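You operate a simulated robot arm through the tools that you are given. There is no shell and no other tool. Be economical: measure what you need, move in short steps, check, and stop when the job is done.

Carry out the task below with a simulated robot arm. There is one attempt and no reset: what you move stays moved.

JOB
Put the brown cube on top of the white film roll on the top of the sample bench. Put the valve motor labelled "R-52" from the top of the fixings bench on top of the brown card box there. Put one of the thick green packers from the shelf under the floor bench on the top of the floor bench. Stack the box marked "Bead clips" from the clear end of the power bench on top of the box marked "Tray liners". Put two of the white gauge blocks from the top of the board stack on the site board shelf. Stack the battery pack that says "Pack T-42" from the top of the board stack on top of the battery pack marked "Pack T-41". Take the tape measure with the smallest size on its label from the top of the board stack and leave it on the shelf under the sorter. Fetch the square yellow cover and set it on the teal tile. Put the board patch labelled "F-71" from the patch rack on top of the white hawk. Fetch the small float and set it on top of the yellow rubber block. Turn the black flow dial to 0 L/min. Take the wide mesh roll on the top of the tool box and put it away on the lower shelf of the boarded wall. Do these in any order. Set down upright: valve motor, white gauge block, small float.

Only the result counts: the job must be done as asked and must still hold three seconds after the hand-in. Knocking over, shifting, dropping, spilling or breaking anything else fails it. Lids that push on must go on centred and level and be pressed home; caps that screw on are set level and turned clockwise until they are tight.

ROBOT AND FRAMES
A 7-joint arm with a two-finger parallel gripper on a trunk, on a base that drives. Base frame: it is fixed to the floor where the robot stands at the start and does not move with it; the origin is under the middle of the robot, x ahead of it, y to its left, z up. Lengths are in m, angles in degrees, forces in N, time in s.
With the tool pointing down near the work surface it reaches from about 0.1 to 0.64 m from the robot's upright axis, wherever it stands. Its first joint turns from -166.0 to 166.0 degrees. Places, roughly: battery pack [1.25, -1.75, 0.75]; bead clips box, packers box, tray liners box [2.75, -3.25, 1]; black flow dial [0.1, 5.8, 1.1]; board patch [1.25, -0.5, 0.75]; brown cube (3x3x3 cm) [0.5, 0, 0.8]; card box [0.75, -1, 0.75]; lower shelf of the boarded wall (20x111 cm) [1.28, -0.92, 0.3]; shelf under the sorter [0.6, -0.4, 0.4]; site board shelf (123x23 cm) [-0.38, -3.2, 0.86]; small float (4x6x7 cm) [0.5, 1.1, 0.4]; square yellow cover [0.25, -1.25, 0.75]; tape measure [1, -2, 0.75]; teal tile (9x9x1 cm) [-0.3, -3.2, 0.4]; thick green packer [3.25, 1.5, 0.25]; top of the floor bench [3.5, 1.5, 0.8]; valve motor [0.5, -0.75, 0.75]; white film roll (8x8x12 cm) [0.9, 1.3, 0.9]; white gauge block [1.5, -1.75, 0.75]; white hawk (20x20x13 cm) [1.3, 0.6, 0.8]; wide mesh roll (10x10x9 cm) [2.1, 7.6, 0.8]; yellow rubber block (10x6x5 cm) [1.8, -3, 0.4]. Payload 1.57 kg.
The tool frame sits at the grasp point between the pads (the TCP): z along the fingers, y along the line on which they close. The tips reach 0.03 m beyond it. Largest opening 0.11 m; finger width 0.024, thickness 0.012; the body of the gripper, 0.048 by 0.112 m, starts 0.078 m behind the TCP.
Orientation is that of the tool frame in the base frame, as [roll, pitch, yaw] about the fixed x, y, z axes, in that order (R = Rz(yaw) Ry(pitch) Rx(roll)). With the fingers straight down and closing along the base's y, the tool's x points along the base's -x, its y along +y and its z along -z.

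CONTROLS
- The arm moves only by the tool drive_tool. Its argument "deltas" is one flat list of numbers, 7 for each row, row after row: the shift along the base's x, y, z in mm, then the turn, a rotation vector about the base's x, y, z in degrees, then the opening, from 0 (shut) to 1 (fully open). In form: [x, y, z, rx, ry, rz, hand, x, y, z, rx, ry, rz, hand, ...]. A call has 1 to 10 rows; each row shifts and turns the commanded pose from where the row before left it. Rows are played at 5 a second. More than 0.05 m and 8.6 degrees between two rows, or a gripper value outside its range, and nothing of the call is played. A pose out of reach is approached as far as the arm can. The call stops where the force on the tool passes 40 N (or 10 N more than at its start, if that is more) or the arm is blocked; 0.2 s more then pass. Each finger travels about 0.045 m/s and halts on what it meets, pressing with about 29 N; the grip force reading is that of the motor and also rises with nothing between the fingers. The clock runs only during rows and for 0.2 s after the last one: add rows that do not move to give the fingers time. It gives the time, the measured TCP pose, the force on the tool (base axes), the opening and the grip force at its end, in the units of the frame above (readings bear some noise), with the torque about the TCP (base axes, N m) and any sound that the robot's microphone picked up.
- Cameras (640 x 400 px; columns grow to the right, rows downward): "scene" is now at [-0.015, 0.0822, 1.4462]; the picture's right is [-0.84, -0.54, 0.00], its down [-0.35, 0.54, -0.76] and it looks along [0.41, -0.64, -0.64] (base axes); focal length 250 px, centre (320, 200). "wrist" rides on the gripper at [0.07, 0.016, -0.141] in the tool frame; the picture's right is [-0.23, 0.97, 0.00], its down [-0.86, -0.20, -0.48] and it looks along [-0.47, -0.11, 0.88] (tool axes); focal length 222 px, centre (320, 200). There is no depth. A picture from a camera that has moved, and an enlarged one, comes with that camera's place and axes in the base frame and with its lens.
- get_image(camera): a new picture of that camera. No time passes.
- lift_body(by): slides the trunk up (or, below 0, down) by that many m; the arm and the scene camera ride with it, the base frame stays. It gives what a move gives, with no picture.
- roll_base(legs): drives the robot by 1 to 6 legs, each [ahead, turn to the left] in m and degrees, along the robot's own axes; the way and the turn of a leg run together, so that a leg with both is an arc; at most 1.5 m and 180 degrees a leg. The arm and the cameras ride along, it lands a little off, and it stops where it bumps. It gives what a move gives.
- head_to(pan, tilt): turns the head with the scene camera to pan (to the left, within 155 degrees either way) and tilt (down, from -29 to 69), counted from straight ahead of the robot. It gives what a move gives.
- close_up(camera, box): a new picture of the part [left, top, right, bottom] of that camera's present view, enlarged. No time passes.
- close_job(): hands the job in; it is judged then, once.

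Work in short steps. Places have to be worked out from the pictures, the camera data and where the tool is seen: move nearer, look again, correct. Check each grasp and each placing, and mend what went wrong. You have 577 turns and 360 pictures in all, those below and enlarged ones among them. Open the gripper and draw the arm clear of the work before you hand the job in, unless the task says otherwise; then end with one line.

The tools are called after "Call:" as name(argument=value, ...) on one line, values as JSON. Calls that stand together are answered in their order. drive_tool: Moves the arm, as the interface text tells. Its arguments: {"type":"object","properties":{"deltas":{"type":"array","items":{"type":"number"}}},"required":["deltas"]} The other tools are called the same way: lift_body (by) slides the trunk up or down; roll_base (legs) drives the base; head_to (pan, tilt) turns the head that bears the scene camera; get_image (camera) takes a picture; close_up (camera, box) takes an enlarged picture of a part of a camera's view; close_job () hands the job in.

At the start:

```text
clock: 0.0
position: [0.1794, -0.3666, 1.152]
orientation: [-180.0, 0.0, -180.0]
ft_force: [-0.6, -0.1, 0.2]
moment: [-0.01, 0.0, -0.02]
grip_width: 0.1099
gripper_force: 0.1
trunk travel left (down, up): [-0.375, 0.215]
robot x, y, heading: [0.0019, 0.0023, 0.0]
head pan, tilt: [-57.4, 40.1]
```

scene: 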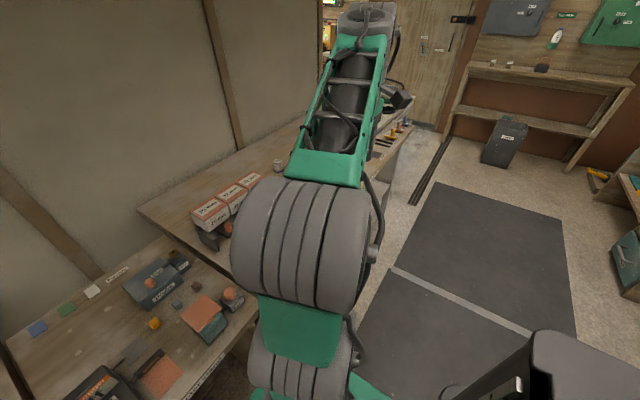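
wrist: 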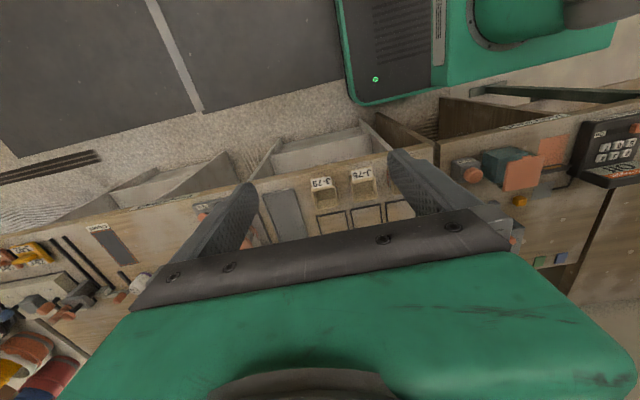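

I start by surveying the room with the head at several pan angles.

Call:
head_to(pan=0, tilt=25)

Call:
get_image(camera="scene")

Call:
head_to(pan=70, tilt=25)

Call:
get_image(camera="scene")

Call:
head_to(pan=140, tilt=25)

Call:
get_image(camera="scene")

Call:
head_to(pan=-70, tilt=25)

Call:
get_image(camera="scene")

Call:
head_to(pan=-140, tilt=25)

Call:
get_image(camera="scene")

```text
clock: 1.3
position: [0.1775, -0.3675, 1.1534]
orientation: [-179.9, -0.1, 180.0]
ft_force: [0.6, 0.3, 0.1]
moment: [0.03, -0.01, 0.04]
grip_width: 0.11
gripper_force: 0.0
trunk travel left (down, up): [-0.375, 0.215]
robot x, y, heading: [-0.0016, 0.003, 0.1]
head pan, tilt: [0.0, 25.0]
```

```text
357 pictures are left
camera scene: at [0.0314, 0.1536, 1.4697], right [0.0, -1.0, 0.0], down [-0.42, 0.0, -0.91], along [0.91, 0.0, -0.42], focal length 250 px, centre (320, 200)
```

scene: 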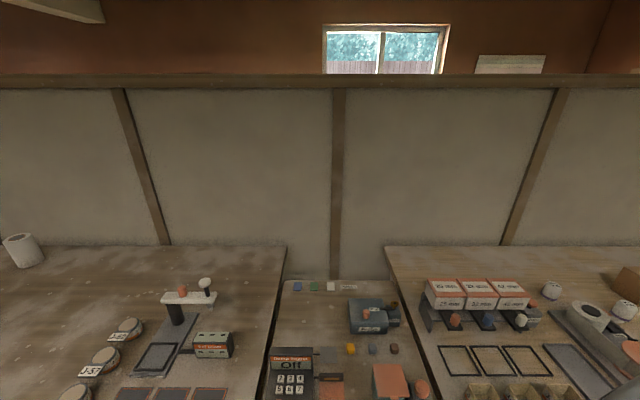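

```text
clock: 2.7
position: [0.1781, -0.3672, 1.1525]
orientation: [180.0, 0.0, -180.0]
ft_force: [0.9, -0.5, 0.3]
moment: [0.02, -0.02, -0.02]
grip_width: 0.1098
gripper_force: 0.0
trunk travel left (down, up): [-0.375, 0.215]
robot x, y, heading: [-0.0002, -0.0009, 0.3]
head pan, tilt: [70.0, 25.0]
```

```text
356 pictures are left
camera scene: at [-0.0292, 0.2403, 1.4697], right [0.94, -0.34, 0.0], down [-0.14, -0.4, -0.91], along [0.31, 0.85, -0.42], focal length 250 px, centre (320, 200)
```

scene: 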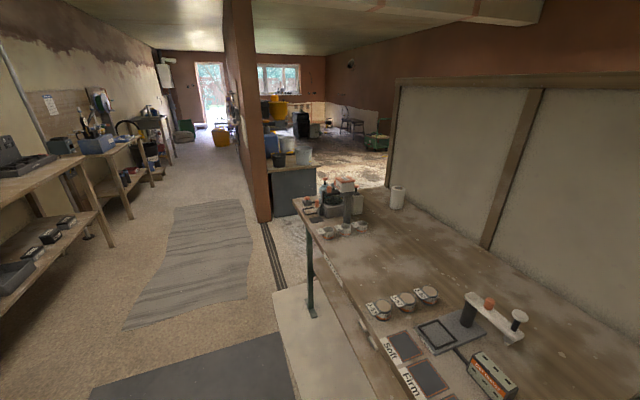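

```text
clock: 4.1
position: [0.1772, -0.3673, 1.1525]
orientation: [-180.0, 0.0, -179.9]
ft_force: [-1.0, 0.8, -0.3]
moment: [0.02, 0.0, 0.0]
grip_width: 0.1099
gripper_force: 0.0
trunk travel left (down, up): [-0.375, 0.215]
robot x, y, heading: [0.0017, -0.004, 0.1]
head pan, tilt: [140.0, 25.0]
```

```text
355 pictures are left
camera scene: at [-0.1313, 0.213, 1.4697], right [0.64, 0.77, 0.0], down [0.32, -0.27, -0.91], along [-0.69, 0.58, -0.42], focal length 250 px, centre (320, 200)
```

scene: 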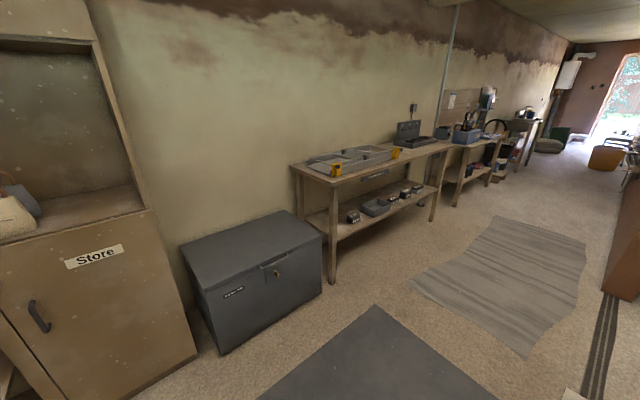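

```text
clock: 7.1
position: [0.1768, -0.3689, 1.152]
orientation: [180.0, -0.1, -180.0]
ft_force: [-0.1, 0.3, 0.6]
moment: [0.0, 0.02, 0.0]
grip_width: 0.11
gripper_force: 0.0
trunk travel left (down, up): [-0.375, 0.215]
robot x, y, heading: [0.0002, 0.0003, -0.2]
head pan, tilt: [-70.0, 25.0]
```

```text
354 pictures are left
camera scene: at [-0.0292, 0.0671, 1.4697], right [-0.94, -0.34, 0.0], down [-0.14, 0.4, -0.91], along [0.31, -0.85, -0.42], focal length 250 px, centre (320, 200)
```

scene: 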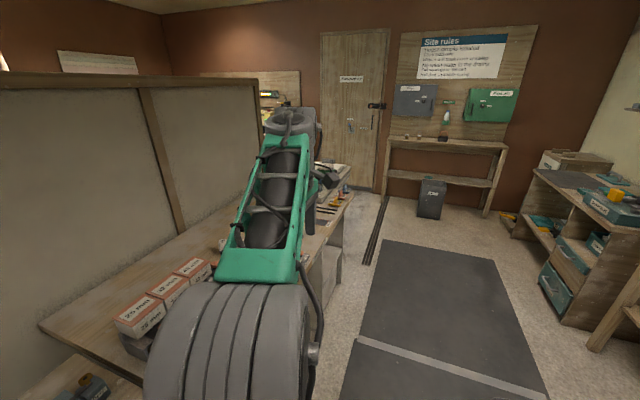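

```text
clock: 8.5
position: [0.1772, -0.3673, 1.153]
orientation: [-180.0, 0.0, 180.0]
ft_force: [0.2, 0.2, -0.1]
moment: [0.03, 0.02, 0.01]
grip_width: 0.1098
gripper_force: 0.1
trunk travel left (down, up): [-0.375, 0.215]
robot x, y, heading: [0.0026, 0.0009, 0.0]
head pan, tilt: [-140.0, 25.0]
```

```text
353 pictures are left
camera scene: at [-0.1313, 0.0944, 1.4697], right [-0.64, 0.77, 0.0], down [0.32, 0.27, -0.91], along [-0.69, -0.58, -0.42], focal length 250 px, centre (320, 200)
```

scene: 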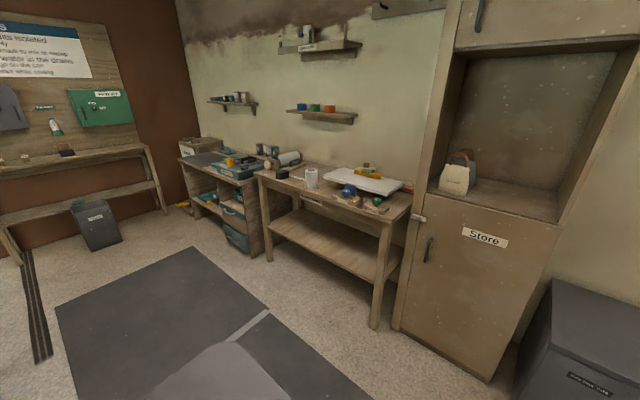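

The layout is clear in outline; now I look down at the nearest benches ahead for detail.

Call:
head_to(pan=0, tilt=55)

Call:
get_image(camera="scene")

Call:
head_to(pan=50, tilt=50)

Call:
get_image(camera="scene")

```text
clock: 10.8
position: [0.1755, -0.3674, 1.1526]
orientation: [179.9, 0.0, 179.9]
ft_force: [-0.4, -0.1, 0.6]
moment: [-0.02, -0.02, 0.0]
grip_width: 0.11
gripper_force: 0.0
trunk travel left (down, up): [-0.375, 0.215]
robot x, y, heading: [-0.0006, -0.0003, 0.0]
head pan, tilt: [0.0, 55.0]
```

```text
352 pictures are left
camera scene: at [0.0114, 0.1537, 1.4257], right [0.0, -1.0, 0.0], down [-0.82, 0.0, -0.57], along [0.57, 0.0, -0.82], focal length 250 px, centre (320, 200)
```

scene: 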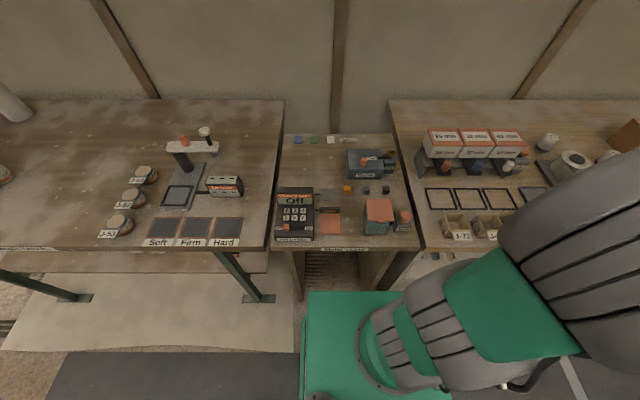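

```text
clock: 11.9
position: [0.1773, -0.3671, 1.152]
orientation: [-180.0, 0.1, 179.9]
ft_force: [-0.2, -0.1, 0.6]
moment: [-0.02, 0.0, 0.01]
grip_width: 0.1099
gripper_force: 0.0
trunk travel left (down, up): [-0.375, 0.215]
robot x, y, heading: [0.0004, 0.0028, -0.0]
head pan, tilt: [50.0, 50.0]
```

```text
351 pictures are left
camera scene: at [-0.0112, 0.2127, 1.4322], right [0.77, -0.64, 0.0], down [-0.49, -0.59, -0.64], along [0.41, 0.49, -0.77], focal length 250 px, centre (320, 200)
```

scene: 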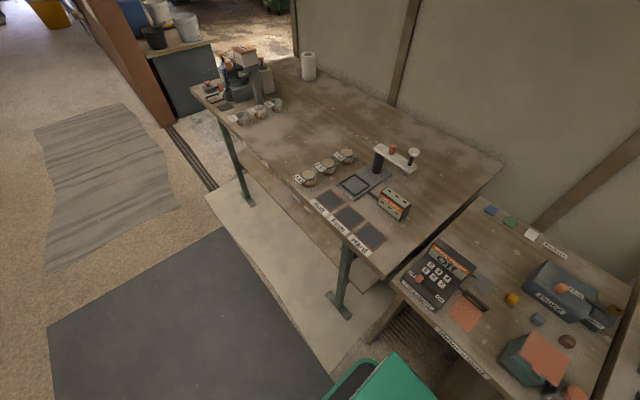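

I zoom in on the small bench ahead and its objects.

Call:
head_to(pan=0, tilt=55)

Call:
close_up(camera="scene", box=[250, 120, 450, 260])

Call:
close_up(camera="scene", box=[390, 100, 640, 260])

Call:
close_up(camera="scene", box=[60, 100, 290, 260])

```text
clock: 13.1
position: [0.1771, -0.3665, 1.1521]
orientation: [180.0, 0.1, 180.0]
ft_force: [0.0, 0.1, 0.2]
moment: [0.03, 0.01, -0.01]
grip_width: 0.1102
gripper_force: 0.1
trunk travel left (down, up): [-0.375, 0.215]
robot x, y, heading: [-0.0013, -0.0006, 0.0]
head pan, tilt: [0.0, 55.0]
```

```text
2.86 times, centred on (350, 190) of scene
camera zoom: at [0.0114, 0.1538, 1.4257], right [0.0, -1.0, 0.0], down [-0.82, 0.0, -0.57], along [0.57, 0.0, -0.82], focal length 713 px, centre (234, 229)
```

zoom: 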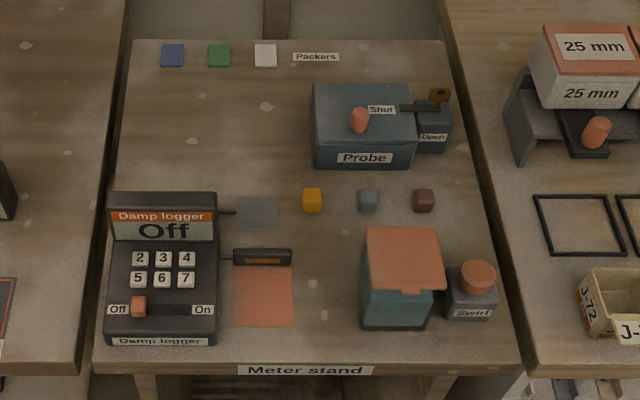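

```text
2.50 times, centred on (515, 180) of scene
camera zoom: at [0.0114, 0.1538, 1.4257], right [0.0, -1.0, 0.0], down [-0.82, 0.0, -0.57], along [0.57, 0.0, -0.82], focal length 624 px, centre (-168, 250)
```

zoom: 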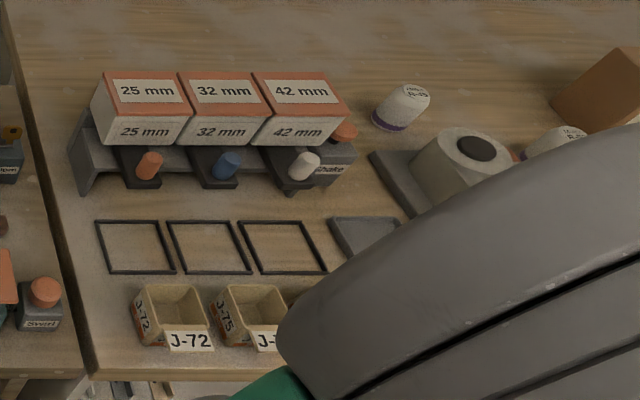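

```text
2.50 times, centred on (175, 180) of scene
camera zoom: at [0.0114, 0.1538, 1.4257], right [0.0, -1.0, 0.0], down [-0.82, 0.0, -0.57], along [0.57, 0.0, -0.82], focal length 624 px, centre (682, 250)
```

zoom: 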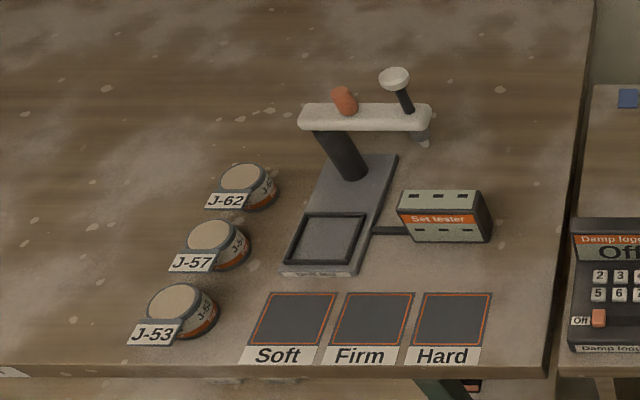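

The brown cube sits on the meter stand around (0.50, -0.06, ~0.79). I bring the gripper above it, still high, and look with the wrist camera.

Call:
drive_tool(deltas=[30, 34, -17, 0, 0, 0, 1, 30, 34, -17, 0, 0, 0, 1, 30, 34, -17, 0, 0, 0, 1, 30, 34, -17, 0, 0, 0, 1, 30, 34, -17, 0, 0, 0, 1, 30, 34, -17, 0, 0, 0, 1, 30, 34, -17, 0, 0, 0, 1, 30, 34, -17, 0, 0, 0, 1, 30, 34, -17, 0, 0, 0, 1, 0, 0, 0, 0, 0, 0, 1])

Call:
get_image(camera="wrist")

Call:
get_image(camera="scene")

```text
clock: 15.3
position: [0.4467, -0.0611, 1.0]
orientation: [-180.0, 0.1, 180.0]
ft_force: [0.1, 0.6, -0.1]
moment: [-0.01, 0.03, 0.05]
grip_width: 0.11
gripper_force: 0.0
trunk travel left (down, up): [-0.375, 0.215]
robot x, y, heading: [0.0011, 0.0045, 0.1]
head pan, tilt: [0.0, 55.0]
```

```text
347 pictures are left
camera wrist: at [0.3788, -0.0446, 1.1412], right [0.23, 0.97, 0.0], down [0.85, -0.2, 0.48], along [0.47, -0.11, -0.88], focal length 222 px, centre (320, 200)
```

wrist: 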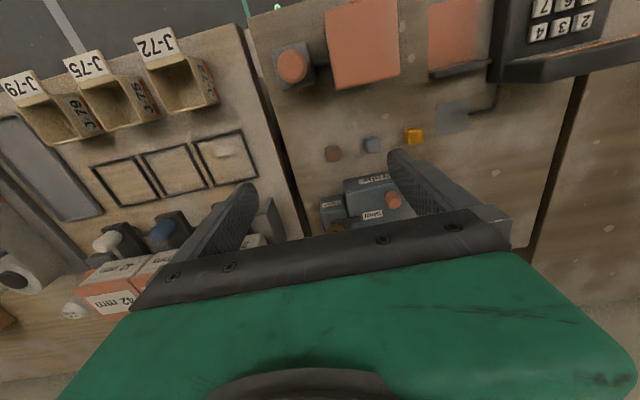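

```text
346 pictures are left
camera scene: at [0.0117, 0.154, 1.4256], right [0.0, -1.0, 0.0], down [-0.82, 0.0, -0.57], along [0.57, 0.0, -0.82], focal length 250 px, centre (320, 200)
```

scene: 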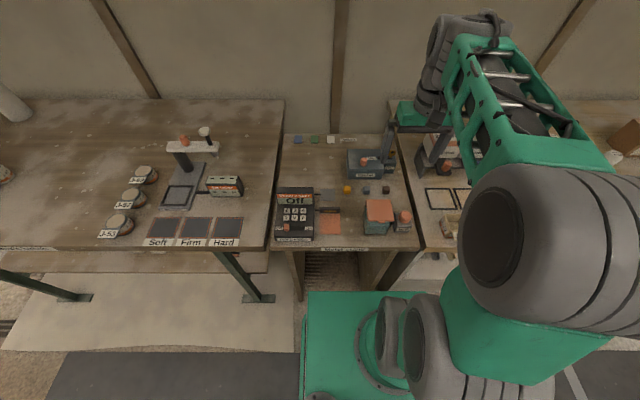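

The brown cube triangulates to about (0.476, -0.048, 0.81). I move over it, lower, with the fingers partly closed, and look again.

Call:
drive_tool(deltas=[15, 7, -35, 0, 0, 0, 0.6, 14, 6, -35, 0, 0, 0, 0.6, 0, 0, -20, 0, 0, 0, 0.6, 0, 0, 0, 0, 0, 0, 0.6])

Call:
get_image(camera="wrist")

```text
clock: 16.3
position: [0.4753, -0.0465, 0.9094]
orientation: [180.0, 0.0, -180.0]
ft_force: [0.2, 0.3, -0.7]
moment: [-0.01, 0.0, 0.01]
grip_width: 0.0663
gripper_force: 0.1
trunk travel left (down, up): [-0.375, 0.215]
robot x, y, heading: [0.0028, 0.0003, 0.3]
head pan, tilt: [0.0, 55.0]
```

```text
345 pictures are left
camera wrist: at [0.4066, -0.0294, 1.0505], right [0.23, 0.97, 0.0], down [0.86, -0.2, 0.48], along [0.47, -0.11, -0.88], focal length 222 px, centre (320, 200)
```

wrist: 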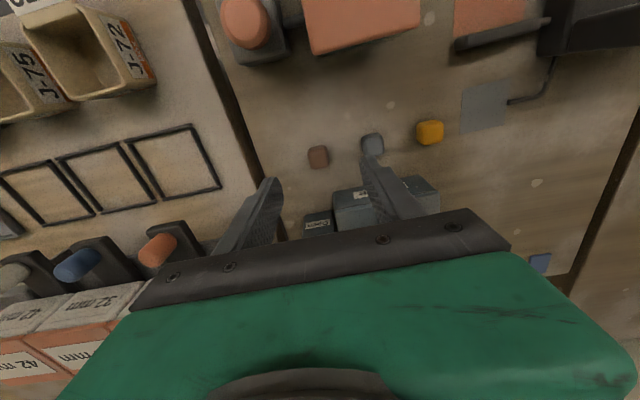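

Consistent at about (0.477, -0.048); cube seems about 2 cm with the bench top near 0.81. I narrow the fingers and go down to just above.

Call:
drive_tool(deltas=[1, -1, -20, 0, 0, 0, 0.42, 0, 0, -15, 0, 0, 0, 0.42, 0, 0, -10, 0, 0, 0, 0.42, 0, 0, 0, 0, 0, 0, 0.42])

Call:
get_image(camera="wrist")

Call:
close_up(camera="scene", box=[330, 120, 430, 220])

```text
clock: 17.3
position: [0.4765, -0.0476, 0.8645]
orientation: [179.9, 0.0, 179.9]
ft_force: [-0.1, -0.3, -0.4]
moment: [-0.01, -0.02, 0.03]
grip_width: 0.0461
gripper_force: 0.2
trunk travel left (down, up): [-0.375, 0.215]
robot x, y, heading: [-0.0014, 0.0006, 0.1]
head pan, tilt: [0.0, 55.0]
```

```text
344 pictures are left
camera wrist: at [0.4088, -0.0311, 1.0067], right [0.23, 0.97, 0.0], down [0.86, -0.2, 0.48], along [0.47, -0.11, -0.88], focal length 222 px, centre (320, 200)
```

wrist: 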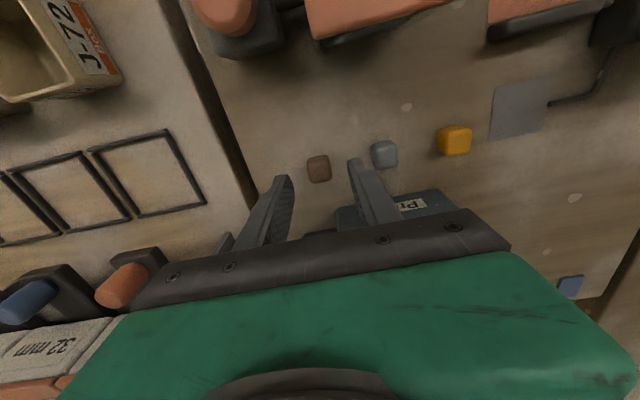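

```text
4.00 times, centred on (380, 170) of scene
camera zoom: at [0.0114, 0.1538, 1.4257], right [0.0, -1.0, 0.0], down [-0.82, 0.0, -0.57], along [0.57, 0.0, -0.82], focal length 998 px, centre (80, 320)
```

zoom: 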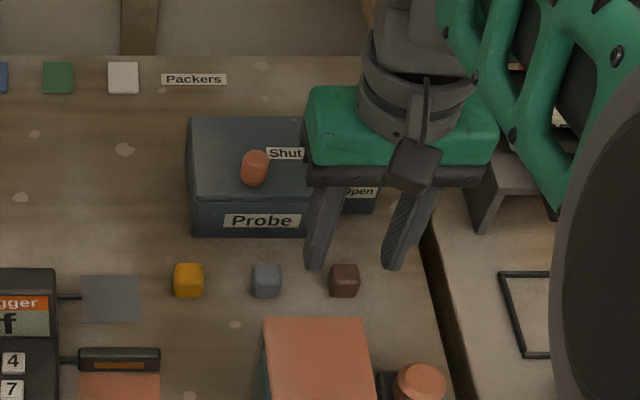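

Cube is between the fingers, centre about z 0.826. I lower 15 mm and close slowly.

Call:
drive_tool(deltas=[-2, 1, -8, 0, 0, 0, 0.42, 0, 0, -6, 0, 0, 0, 0.42, 0, 0, 0, 0, 0, 0, 0.25, 0, 0, 0, 0, 0, 0, 0.1, 0, 0, 0, 0, 0, 0, 0.0, 0, 0, 0, 0, 0, 0, 0.0, 0, 0, 0, 0, 0, 0, 0.0])

Call:
get_image(camera="wrist")

```text
clock: 18.9
position: [0.474, -0.0484, 0.8507]
orientation: [180.0, -0.1, -180.0]
ft_force: [-2.0, -5.2, 11.3]
moment: [-0.17, 0.02, 0.01]
grip_width: 0.0002
gripper_force: 21.5
trunk travel left (down, up): [-0.375, 0.215]
robot x, y, heading: [0.0013, 0.0009, -0.2]
head pan, tilt: [0.0, 55.0]
```

```text
342 pictures are left
camera wrist: at [0.4062, -0.0312, 0.993], right [0.23, 0.97, 0.0], down [0.86, -0.2, 0.48], along [0.47, -0.11, -0.88], focal length 222 px, centre (320, 200)
```

wrist: 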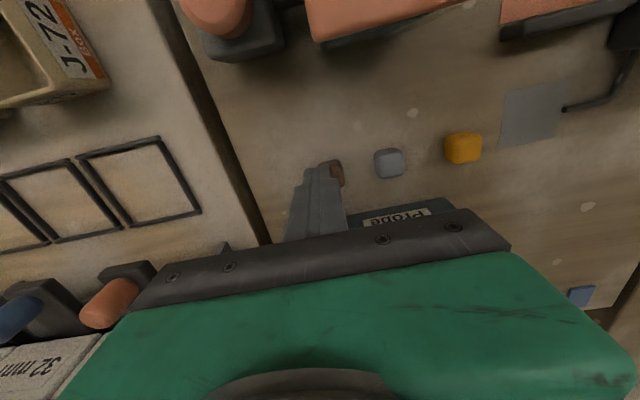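

The fingers shut on top of the cube, so it is lower than estimated. I open, rise a little, and re-look.

Call:
drive_tool(deltas=[0, 0, 0, 0, 0, 0, 0.2, 0, 0, 10, 0, 0, 0, 0.42, 0, 0, 15, 0, 0, 0, 0.42, 0, 0, 0, 0, 0, 0, 0.42])

Call:
get_image(camera="wrist")

Call:
close_up(camera="scene", box=[330, 120, 430, 220])

```text
clock: 19.9
position: [0.4759, -0.0479, 0.8755]
orientation: [179.9, 0.0, -180.0]
ft_force: [-0.5, 0.2, 0.0]
moment: [-0.01, 0.01, -0.01]
grip_width: 0.0465
gripper_force: 0.1
trunk travel left (down, up): [-0.375, 0.215]
robot x, y, heading: [0.0002, -0.0019, -0.0]
head pan, tilt: [0.0, 55.0]
```

```text
341 pictures are left
camera wrist: at [0.4064, -0.0306, 1.0177], right [0.23, 0.97, 0.0], down [0.86, -0.2, 0.48], along [0.47, -0.11, -0.88], focal length 222 px, centre (320, 200)
```

wrist: 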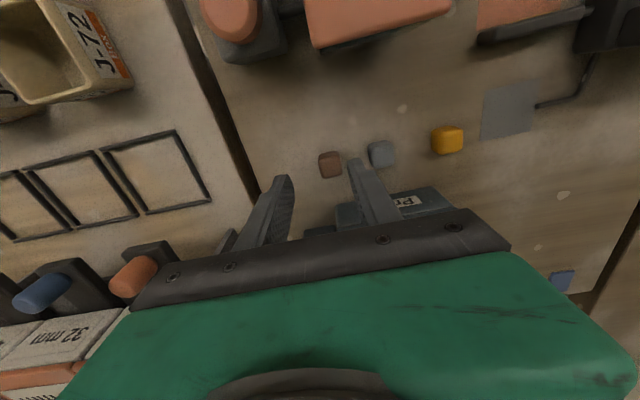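

```text
4.00 times, centred on (380, 170) of scene
camera zoom: at [0.0113, 0.1538, 1.4256], right [0.0, -1.0, 0.0], down [-0.82, 0.0, -0.57], along [0.57, 0.0, -0.82], focal length 998 px, centre (80, 320)
```

zoom: 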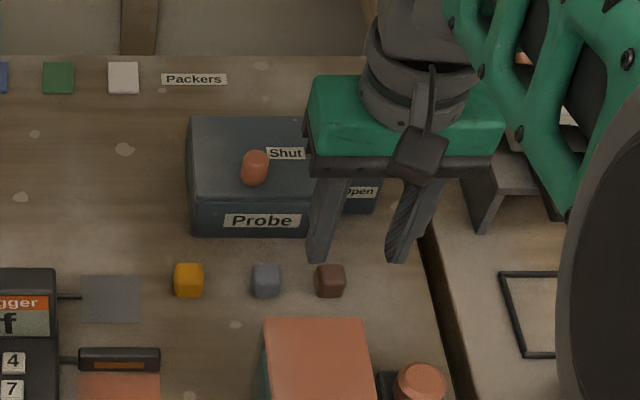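

The cube shifted about 1 cm toward the blue one; refined estimate (0.483, -0.040, 0.80). I narrow the opening, drop to z 0.823 in steps.

Call:
drive_tool(deltas=[7, 7, 0, 0, 0, 0, 0.36, 0, 0, -20, 0, 0, 0, 0.36, 0, 0, -18, 0, 0, 0, 0.36, 0, 0, -14, 0, 0, 0, 0.36, 0, 0, 0, 0, 0, 0, 0.36])

Call:
get_image(camera="wrist")

```text
clock: 21.1
position: [0.4825, -0.0412, 0.8305]
orientation: [180.0, 0.5, 180.0]
ft_force: [-15.0, 2.1, 23.0]
moment: [0.2, 0.74, -0.03]
grip_width: 0.0397
gripper_force: 0.0
trunk travel left (down, up): [-0.375, 0.215]
robot x, y, heading: [0.0022, 0.0005, -0.4]
head pan, tilt: [0.0, 55.0]
stopped in row 5: the force on the tool passed its limit (the readings are from after the stop); the commanded pose is now the measured one
```

```text
339 pictures are left
camera wrist: at [0.4125, -0.0245, 0.971], right [0.23, 0.97, 0.0], down [0.85, -0.2, 0.49], along [0.47, -0.11, -0.87], focal length 222 px, centre (320, 200)
```

wrist: 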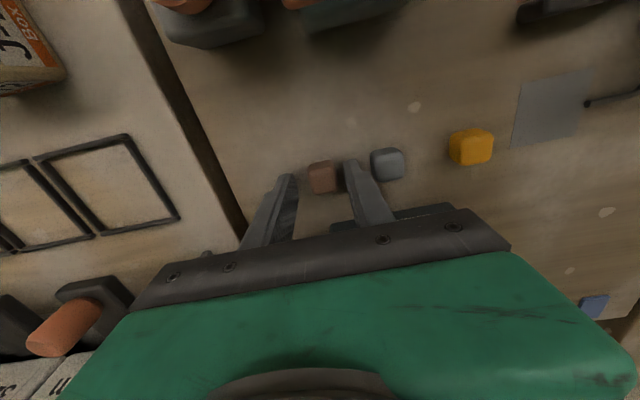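

Tips touched the bench (top near 0.80). I back off 4 mm, shift 4 mm toward the cube and close.

Call:
drive_tool(deltas=[0, 0, 4, 0, 0, 0, 0.36, -5, 0, 0, 0, 0, 0, 0.36, 0, 0, 0, 0, 0, 0, 0.2, 0, 0, 0, 0, 0, 0, 0.1, 0, 0, 0, 0, 0, 0, 0, 0, 0, 0, 0, 0, 0, 0])

Call:
get_image(camera="wrist")

```text
clock: 22.5
position: [0.4791, -0.0414, 0.8317]
orientation: [-180.0, 0.4, -180.0]
ft_force: [-0.1, -0.4, 0.1]
moment: [0.0, 0.02, 0.01]
grip_width: 0.0202
gripper_force: 28.9
trunk travel left (down, up): [-0.375, 0.215]
robot x, y, heading: [-0.0005, -0.0001, -0.2]
head pan, tilt: [0.0, 55.0]
```

```text
338 pictures are left
camera wrist: at [0.4102, -0.0241, 0.9726], right [0.23, 0.97, 0.0], down [0.85, -0.2, 0.48], along [0.47, -0.11, -0.87], focal length 222 px, centre (320, 200)
```

wrist: 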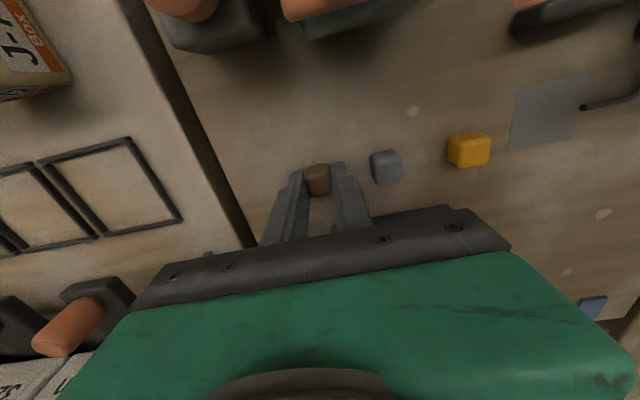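

The cube is held (width 0.020). I lift it, then test how far the arm reaches forward at this height.

Call:
drive_tool(deltas=[0, 0, 40, 0, 0, 0, 0, 0, 0, 50, 0, 0, 0, 0, 0, 0, 50, 0, 0, 0, 0, 0, 0, 50, 0, 0, 0, 0, 50, 10, 0, 0, 0, 0, 0, 50, 10, 0, 0, 0, 0, 0, 50, 10, 0, 0, 0, 0, 0, 50, 10, 0, 0, 0, 0, 0, 0, 0, 0, 0, 0, 0, 0])

Call:
get_image(camera="wrist")

Call:
get_image(camera="scene")

```text
refused: row 5 steps farther than a row can; nothing moved
```

```text
337 pictures are left
camera wrist: at [0.4102, -0.0241, 0.9726], right [0.23, 0.97, 0.0], down [0.85, -0.2, 0.48], along [0.47, -0.11, -0.87], focal length 222 px, centre (320, 200)
```

wrist: 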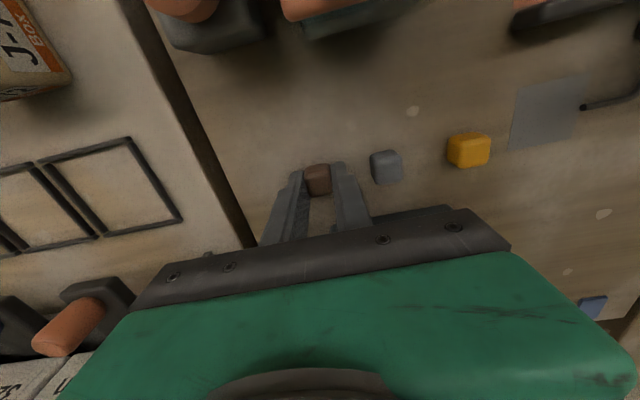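

```text
336 pictures are left
camera scene: at [0.0111, 0.1538, 1.4257], right [0.0, -1.0, 0.0], down [-0.82, 0.0, -0.57], along [0.57, 0.0, -0.82], focal length 250 px, centre (320, 200)
```

scene: 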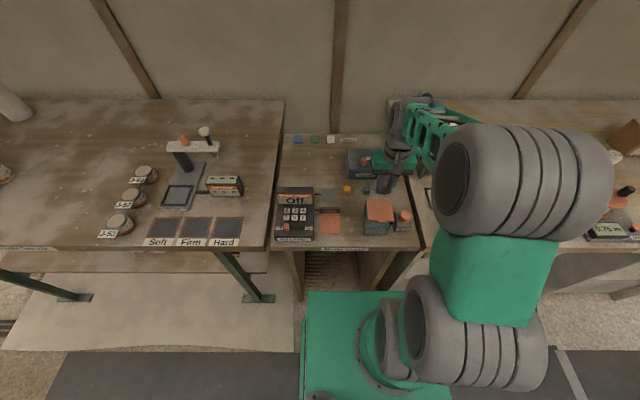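

Steps are limited to 50 mm total; I resend with legal steps.

Call:
drive_tool(deltas=[0, 0, 40, 0, 0, 0, 0, 0, 0, 50, 0, 0, 0, 0, 0, 0, 50, 0, 0, 0, 0, 0, 0, 50, 0, 0, 0, 0, 48, 10, 0, 0, 0, 0, 0, 48, 10, 0, 0, 0, 0, 0, 48, 10, 0, 0, 0, 0, 0, 48, 10, 0, 0, 0, 0, 0, 48, 0, 0, 0, 0, 0, 0, 48, 0, 0, 0, 0, 0, 0])

```text
clock: 24.7
position: [0.6838, -0.0026, 1.0206]
orientation: [179.9, 0.2, 179.9]
ft_force: [1.1, -0.3, -0.6]
moment: [-0.03, 0.03, 0.03]
grip_width: 0.0203
gripper_force: 29.1
out of reach, approached as far as the arm can: row 9, 10
trunk travel left (down, up): [-0.375, 0.215]
robot x, y, heading: [0.0024, -0.0016, -0.2]
head pan, tilt: [0.0, 55.0]
```

Tool-down reach is about 0.68 m here. I tilt the tool toward horizontal to see the extended reach.

Call:
drive_tool(deltas=[-5, 0, 10, 0, -8.5, 0, 0, -5, 0, 10, 0, -8.5, 0, 0, 0, 0, 5, 0, -8.5, 0, 0, 0, 0, 5, 0, -8.5, 0, 0, 0, 0, 0, 0, -8.5, 0, 0, 0, 0, 0, 0, -8.5, 0, 0, 0, 0, 0, 0, -8.5, 0, 0, 48, 0, 0, 0, -8.5, 0, 0, 48, 0, 0, 0, -8.5, 0, 0, 48, 0, 0, 0, -8.5, 0, 0])

Call:
get_image(camera="scene")

```text
clock: 26.9
position: [0.8149, -0.0011, 1.0498]
orientation: [180.0, 85.4, -180.0]
ft_force: [0.6, -0.4, 0.3]
moment: [0.02, 0.07, -0.03]
grip_width: 0.0202
gripper_force: 29.4
trunk travel left (down, up): [-0.375, 0.215]
robot x, y, heading: [-0.0015, 0.0, -0.0]
head pan, tilt: [0.0, 55.0]
```

```text
335 pictures are left
camera scene: at [0.0111, 0.1538, 1.4257], right [0.0, -1.0, 0.0], down [-0.82, 0.0, -0.57], along [0.57, 0.0, -0.82], focal length 250 px, centre (320, 200)
```

scene: 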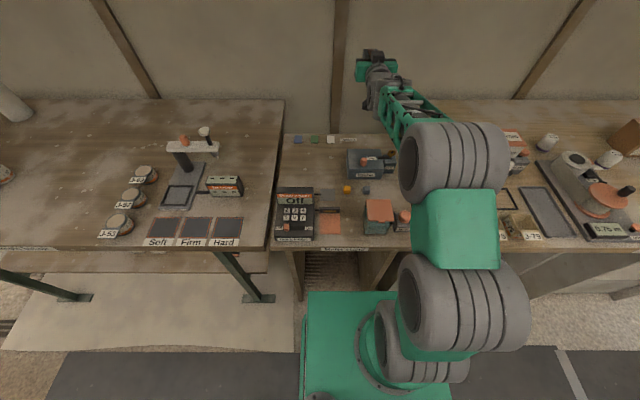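

Good, horizontal reach is ample (0.8+). I retract the arm toward the body before driving.

Call:
drive_tool(deltas=[-48, 0, 10, 0, 0, 0, 0, -48, 0, 10, 0, 0, 0, 0, -48, 0, 10, 0, 0, 0, 0, -48, 0, 10, 0, 0, 0, 0, -48, 0, 10, 0, 0, 0, 0, -48, 0, 10, 0, 0, 0, 0, -48, 0, 10, 0, 0, 0, 0, -48, 0, 10, 0, 0, 0, 0])

Call:
get_image(camera="scene")

```text
clock: 28.6
position: [0.4746, 0.0015, 0.9317]
orientation: [177.8, 62.9, 178.7]
ft_force: [-0.3, 0.4, -0.8]
moment: [0.04, 0.0, 0.0]
grip_width: 0.0203
gripper_force: 29.1
trunk travel left (down, up): [-0.375, 0.215]
robot x, y, heading: [-0.0001, 0.0028, 0.2]
head pan, tilt: [0.0, 55.0]
stopped in row 8: the arm was blocked; the commanded pose is now the measured one
```

```text
334 pictures are left
camera scene: at [0.0116, 0.1537, 1.4262], right [0.0, -1.0, 0.0], down [-0.82, 0.0, -0.57], along [0.57, 0.0, -0.82], focal length 250 px, centre (320, 200)
```

scene: 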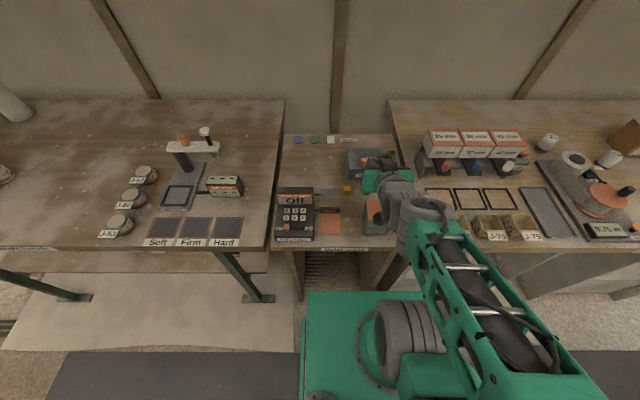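

The arm folded oddly and stopped; I go straight up while turning the tool back to pointing down.

Call:
drive_tool(deltas=[0, 0, 40, 0, 0, 0, 0, 0, 0, 48, 0, 8.5, 0, 0, 0, 0, 48, 0, 8.5, 0, 0, 0, 0, 20, 0, 8.5, 0, 0, 0, 0, 10, 0, 8.5, 0, 0, 0, 0, 0, 0, 8.5, 0, 0, 0, 0, 0, 0, 8.5, 0, 0, 0, 0, 0, 0, 8.5, 0, 0])

Call:
get_image(camera="scene")

```text
clock: 30.4
position: [0.4732, 0.0001, 1.0891]
orientation: [179.1, 3.7, 179.3]
ft_force: [0.4, 0.0, 0.0]
moment: [-0.04, -0.05, 0.0]
grip_width: 0.0201
gripper_force: 28.9
out of reach, approached as far as the arm can: row 8
trunk travel left (down, up): [-0.375, 0.215]
robot x, y, heading: [0.0013, 0.0021, 0.1]
head pan, tilt: [0.0, 55.0]
```

```text
333 pictures are left
camera scene: at [0.0116, 0.1536, 1.4256], right [0.0, -1.0, 0.0], down [-0.82, 0.0, -0.57], along [0.57, 0.0, -0.82], focal length 250 px, centre (320, 200)
```

scene: 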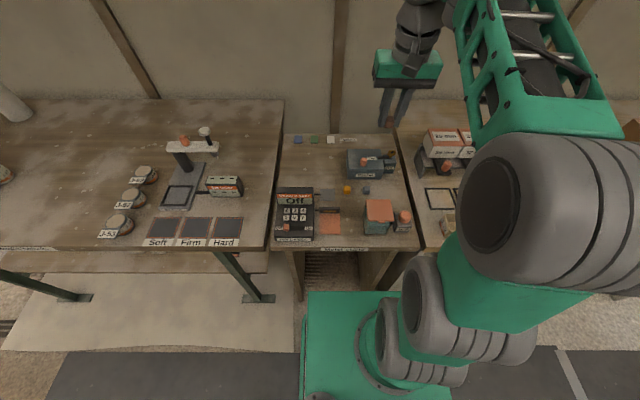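

Nothing moved on the bench. I back off, turn, and drive along the corridor to stand opposite the film roll.

Call:
roll_base(legs=[[-0.35, 0], [0, 90], [1.3, 0], [0, -90]])

Call:
head_to(pan=0, tilt=35)

Call:
get_image(camera="scene")

```text
clock: 46.5
position: [0.1378, 1.2926, 1.089]
orientation: [179.0, 3.7, 177.3]
ft_force: [-0.2, -0.8, 0.6]
moment: [0.01, 0.01, 0.0]
grip_width: 0.0203
gripper_force: 29.2
trunk travel left (down, up): [-0.375, 0.215]
robot x, y, heading: [-0.3345, 1.3067, -2.1]
head pan, tilt: [0.0, 55.0]
```

```text
clock: 47.3
position: [0.1389, 1.2931, 1.089]
orientation: [179.0, 3.7, 177.3]
ft_force: [0.4, -0.2, 0.1]
moment: [0.04, 0.02, -0.03]
grip_width: 0.0201
gripper_force: 28.9
trunk travel left (down, up): [-0.375, 0.215]
robot x, y, heading: [-0.331, 1.3087, -2.4]
head pan, tilt: [0.0, 35.0]
```

```text
332 pictures are left
camera scene: at [-0.3011, 1.4603, 1.4538], right [-0.04, -1.0, 0.0], down [-0.57, 0.02, -0.82], along [0.82, -0.03, -0.57], focal length 250 px, centre (320, 200)
```

scene: 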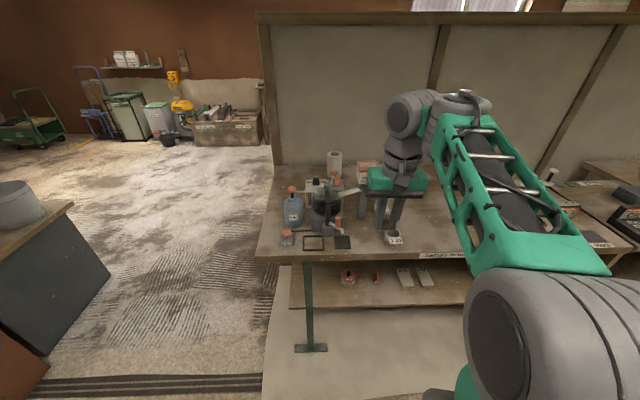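

I zoom on the roll and its surroundings.

Call:
close_up(camera="scene", box=[240, 130, 440, 260])

```text
3.08 times, centred on (340, 195) of scene
camera zoom: at [-0.3011, 1.4603, 1.4538], right [-0.04, -1.0, 0.0], down [-0.57, 0.02, -0.82], along [0.82, -0.03, -0.57], focal length 768 px, centre (258, 215)
```

zoom: 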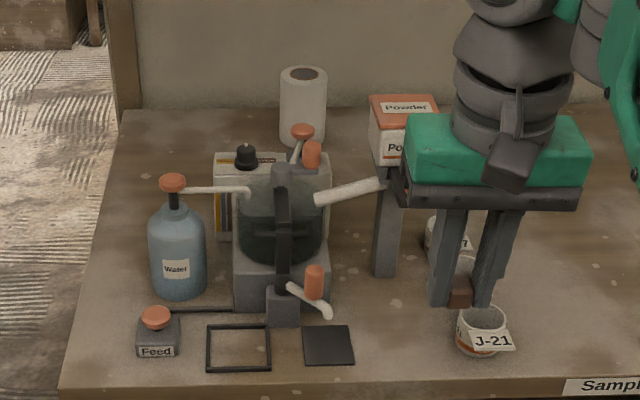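

The roll is near (0.89, 1.34), easier reached from the bench's end. I drive around the end of the bench to face it.

Call:
roll_base(legs=[[0, 92.2], [1.0, 0], [0, -90], [1.22, 0]])

Call:
head_to(pan=-60, tilt=35)

Call:
get_image(camera="scene")

```text
clock: 66.2
position: [1.3781, 2.3237, 1.0888]
orientation: [179.0, 3.7, 180.0]
ft_force: [0.5, 0.2, -0.3]
moment: [0.06, 0.02, 0.01]
grip_width: 0.0202
gripper_force: 28.5
trunk travel left (down, up): [-0.375, 0.215]
robot x, y, heading: [0.9077, 2.3195, 0.4]
head pan, tilt: [0.0, 35.0]
```

```text
clock: 67.5
position: [1.3776, 2.3241, 1.0886]
orientation: [179.1, 3.8, -179.9]
ft_force: [-1.0, -0.2, 0.7]
moment: [-0.01, 0.01, -0.03]
grip_width: 0.02
gripper_force: 28.9
trunk travel left (down, up): [-0.375, 0.215]
robot x, y, heading: [0.9062, 2.3128, 0.3]
head pan, tilt: [-60.0, 35.0]
```

```text
330 pictures are left
camera scene: at [0.8873, 2.3951, 1.4539], right [-0.86, -0.51, 0.0], down [-0.29, 0.49, -0.82], along [0.42, -0.7, -0.57], focal length 250 px, centre (320, 200)
```

scene: 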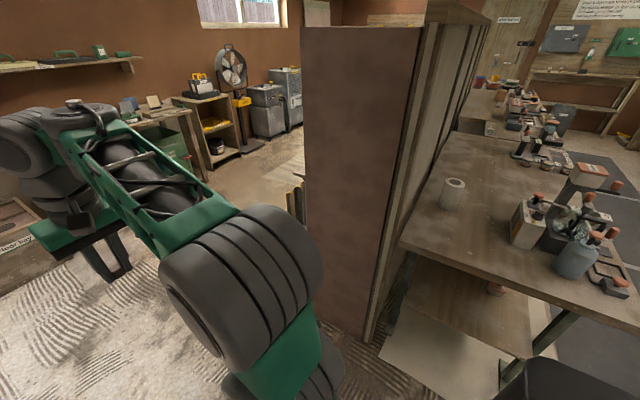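

Clear to turn; I face the bench end (-y) and look.

Call:
roll_base(legs=[[0, -90.3]])

Call:
head_to(pan=0, tilt=40)

Call:
get_image(camera="scene")

```text
clock: 71.7
position: [0.9039, 1.8439, 1.0882]
orientation: [178.9, 3.7, 89.2]
ft_force: [0.1, 0.8, 0.0]
moment: [-0.02, 0.0, 0.0]
grip_width: 0.02
gripper_force: 29.3
trunk travel left (down, up): [-0.375, 0.215]
robot x, y, heading: [0.9054, 2.3168, -90.2]
head pan, tilt: [-60.0, 35.0]
```

```text
clock: 73.0
position: [0.9038, 1.8444, 1.0885]
orientation: [179.0, 3.6, 89.1]
ft_force: [0.9, 0.4, 0.1]
moment: [0.03, 0.0, -0.02]
grip_width: 0.0203
gripper_force: 29.2
trunk travel left (down, up): [-0.375, 0.215]
robot x, y, heading: [0.9011, 2.3162, -90.5]
head pan, tilt: [0.0, 40.0]
```

```text
329 pictures are left
camera scene: at [1.0585, 2.2914, 1.4464], right [-1.0, 0.0, 0.0], down [0.0, 0.64, -0.77], along [0.0, -0.77, -0.64], focal length 250 px, centre (320, 200)
```

scene: 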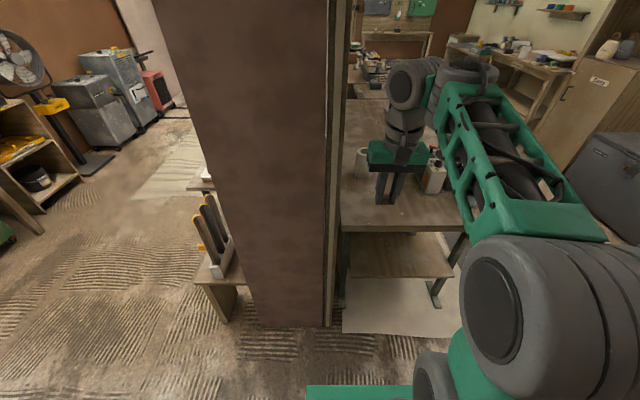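

I move 0.27 m closer and check the roll with the wrist camera.

Call:
roll_base(legs=[[0.27, 0]])

Call:
get_image(camera="wrist")

Call:
close_up(camera="scene", box=[300, 100, 480, 240])

```text
clock: 74.9
position: [0.9064, 1.575, 1.0873]
orientation: [179.0, 3.7, 89.4]
ft_force: [-1.1, 0.5, -1.0]
moment: [0.01, -0.01, -0.04]
grip_width: 0.0203
gripper_force: 28.9
trunk travel left (down, up): [-0.375, 0.215]
robot x, y, heading: [0.9059, 2.0511, -90.0]
head pan, tilt: [0.0, 40.0]
```

```text
328 pictures are left
camera wrist: at [0.9222, 1.6544, 1.2249], right [0.97, -0.24, 0.03], down [-0.22, -0.82, 0.53], along [-0.1, -0.52, -0.85], focal length 222 px, centre (320, 200)
```

wrist: 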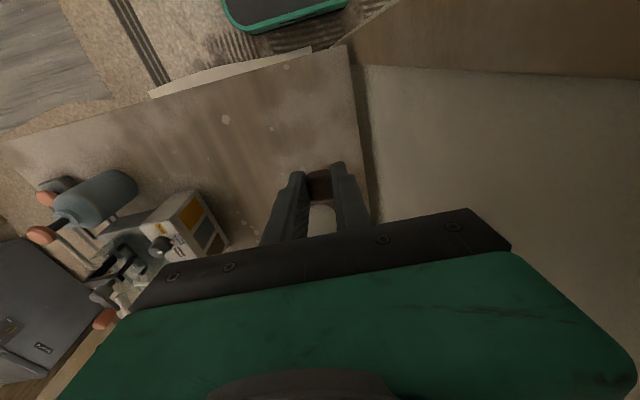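

```text
2.86 times, centred on (390, 170) of scene
camera zoom: at [1.0584, 2.0226, 1.4463], right [-1.0, 0.0, 0.0], down [0.0, 0.64, -0.77], along [0.0, -0.77, -0.64], focal length 713 px, centre (120, 286)
```

zoom: 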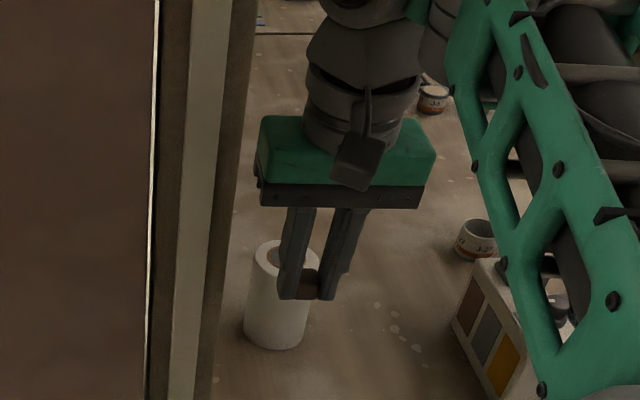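

Roll near (0.87, 1.34). I advance 100 mm and look down at its top to see the bore.

Call:
drive_tool(deltas=[-12, -45, 0, 0, 0, 0, 0, -12, -45, 0, 0, 0, 0, 0, 0, 0, 0, 0, 0, 0, 0])

Call:
close_up(camera="wrist", box=[220, 100, 420, 240])

Call:
close_up(camera="scene", box=[350, 130, 430, 220])

```text
clock: 75.7
position: [0.8758, 1.5033, 1.0673]
orientation: [179.1, 3.7, 89.5]
ft_force: [-0.6, -0.3, 0.1]
moment: [0.06, -0.01, 0.02]
grip_width: 0.0203
gripper_force: 28.6
out of reach, approached as far as the arm can: row 1, 2
trunk travel left (down, up): [-0.375, 0.215]
robot x, y, heading: [0.9026, 2.048, -89.7]
head pan, tilt: [0.0, 40.0]
```

```text
2.86 times, centred on (320, 170) of wrist
camera zoom: at [0.891, 1.5828, 1.205], right [0.97, -0.23, 0.03], down [-0.21, -0.82, 0.53], along [-0.1, -0.52, -0.85], focal length 635 px, centre (320, 286)
```

zoom: 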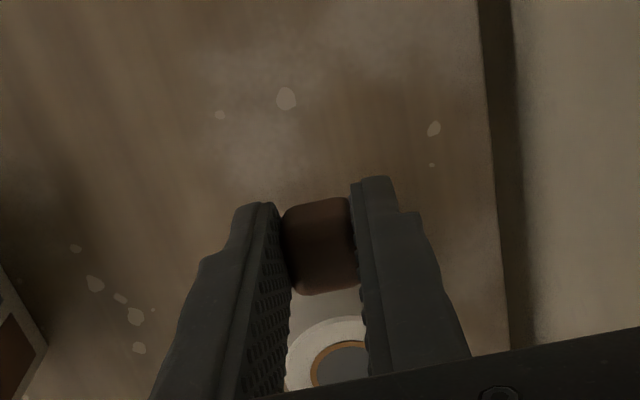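

```text
4.44 times, centred on (390, 175) of scene
camera zoom: at [1.0581, 2.0224, 1.4464], right [-1.0, 0.0, 0.0], down [0.0, 0.64, -0.77], along [0.0, -0.77, -0.64], focal length 1110 px, centre (9, 311)
```

zoom: 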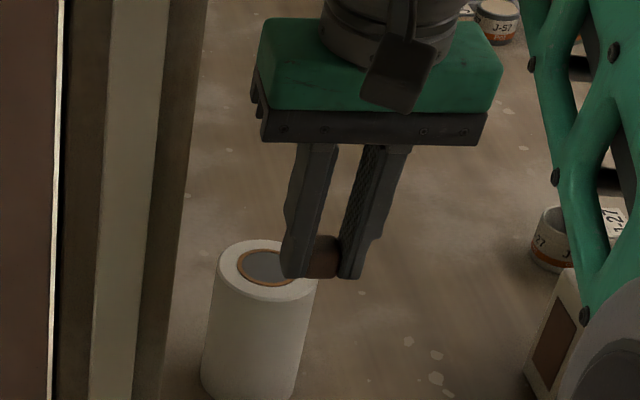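

The core is flat grey, so the top is a flat disc. I raise the trunk to gain reach, then try extending tool-down toward the roll.

Call:
lift_body(by=0.2)

Call:
drive_tool(deltas=[0, 0, -45, 0, -3.7, 0, 0, 0, 0, -45, 0, 0, 0, 0, 0, -30, -35, 0, 0, 0, 0, -2, -35, -30, 0, 0, 0, 0, -2, -35, -30, 0, 0, 0, 0, -2, -35, -10, 0, 0, 0, 0, -2, -25, 0, 0, 0, 0, 0, 0, 0, 0, 0, 0, 0, 0])

Call:
get_image(camera="scene")

```text
clock: 77.9
position: [0.8767, 1.5031, 1.2677]
orientation: [179.2, 3.7, 89.4]
ft_force: [-0.7, -0.6, 0.1]
moment: [-0.04, -0.03, 0.0]
grip_width: 0.0202
gripper_force: 28.7
trunk travel left (down, up): [-0.575, 0.015]
robot x, y, heading: [0.9048, 2.0505, -90.0]
head pan, tilt: [0.0, 40.0]
```

```text
clock: 79.7
position: [0.8649, 1.3446, 1.0737]
orientation: [175.5, 3.6, 89.2]
ft_force: [0.3, -0.2, -0.3]
moment: [0.0, -0.01, 0.02]
grip_width: 0.02
gripper_force: 29.1
trunk travel left (down, up): [-0.575, 0.015]
robot x, y, heading: [0.9041, 2.0493, -89.7]
head pan, tilt: [0.0, 40.0]
```

```text
324 pictures are left
camera scene: at [1.0584, 2.0227, 1.6464], right [-1.0, 0.0, 0.0], down [0.0, 0.64, -0.77], along [0.0, -0.77, -0.64], focal length 250 px, centre (320, 200)
```

scene: 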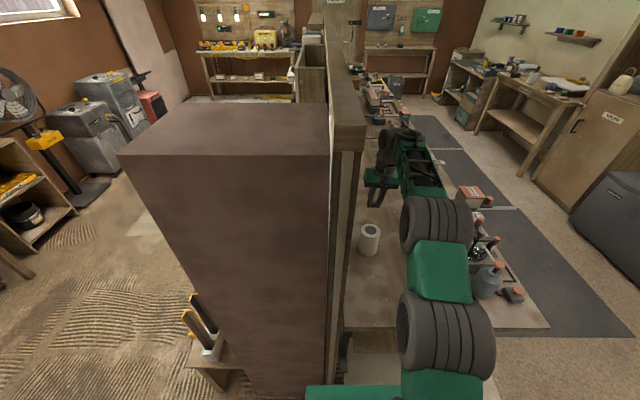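

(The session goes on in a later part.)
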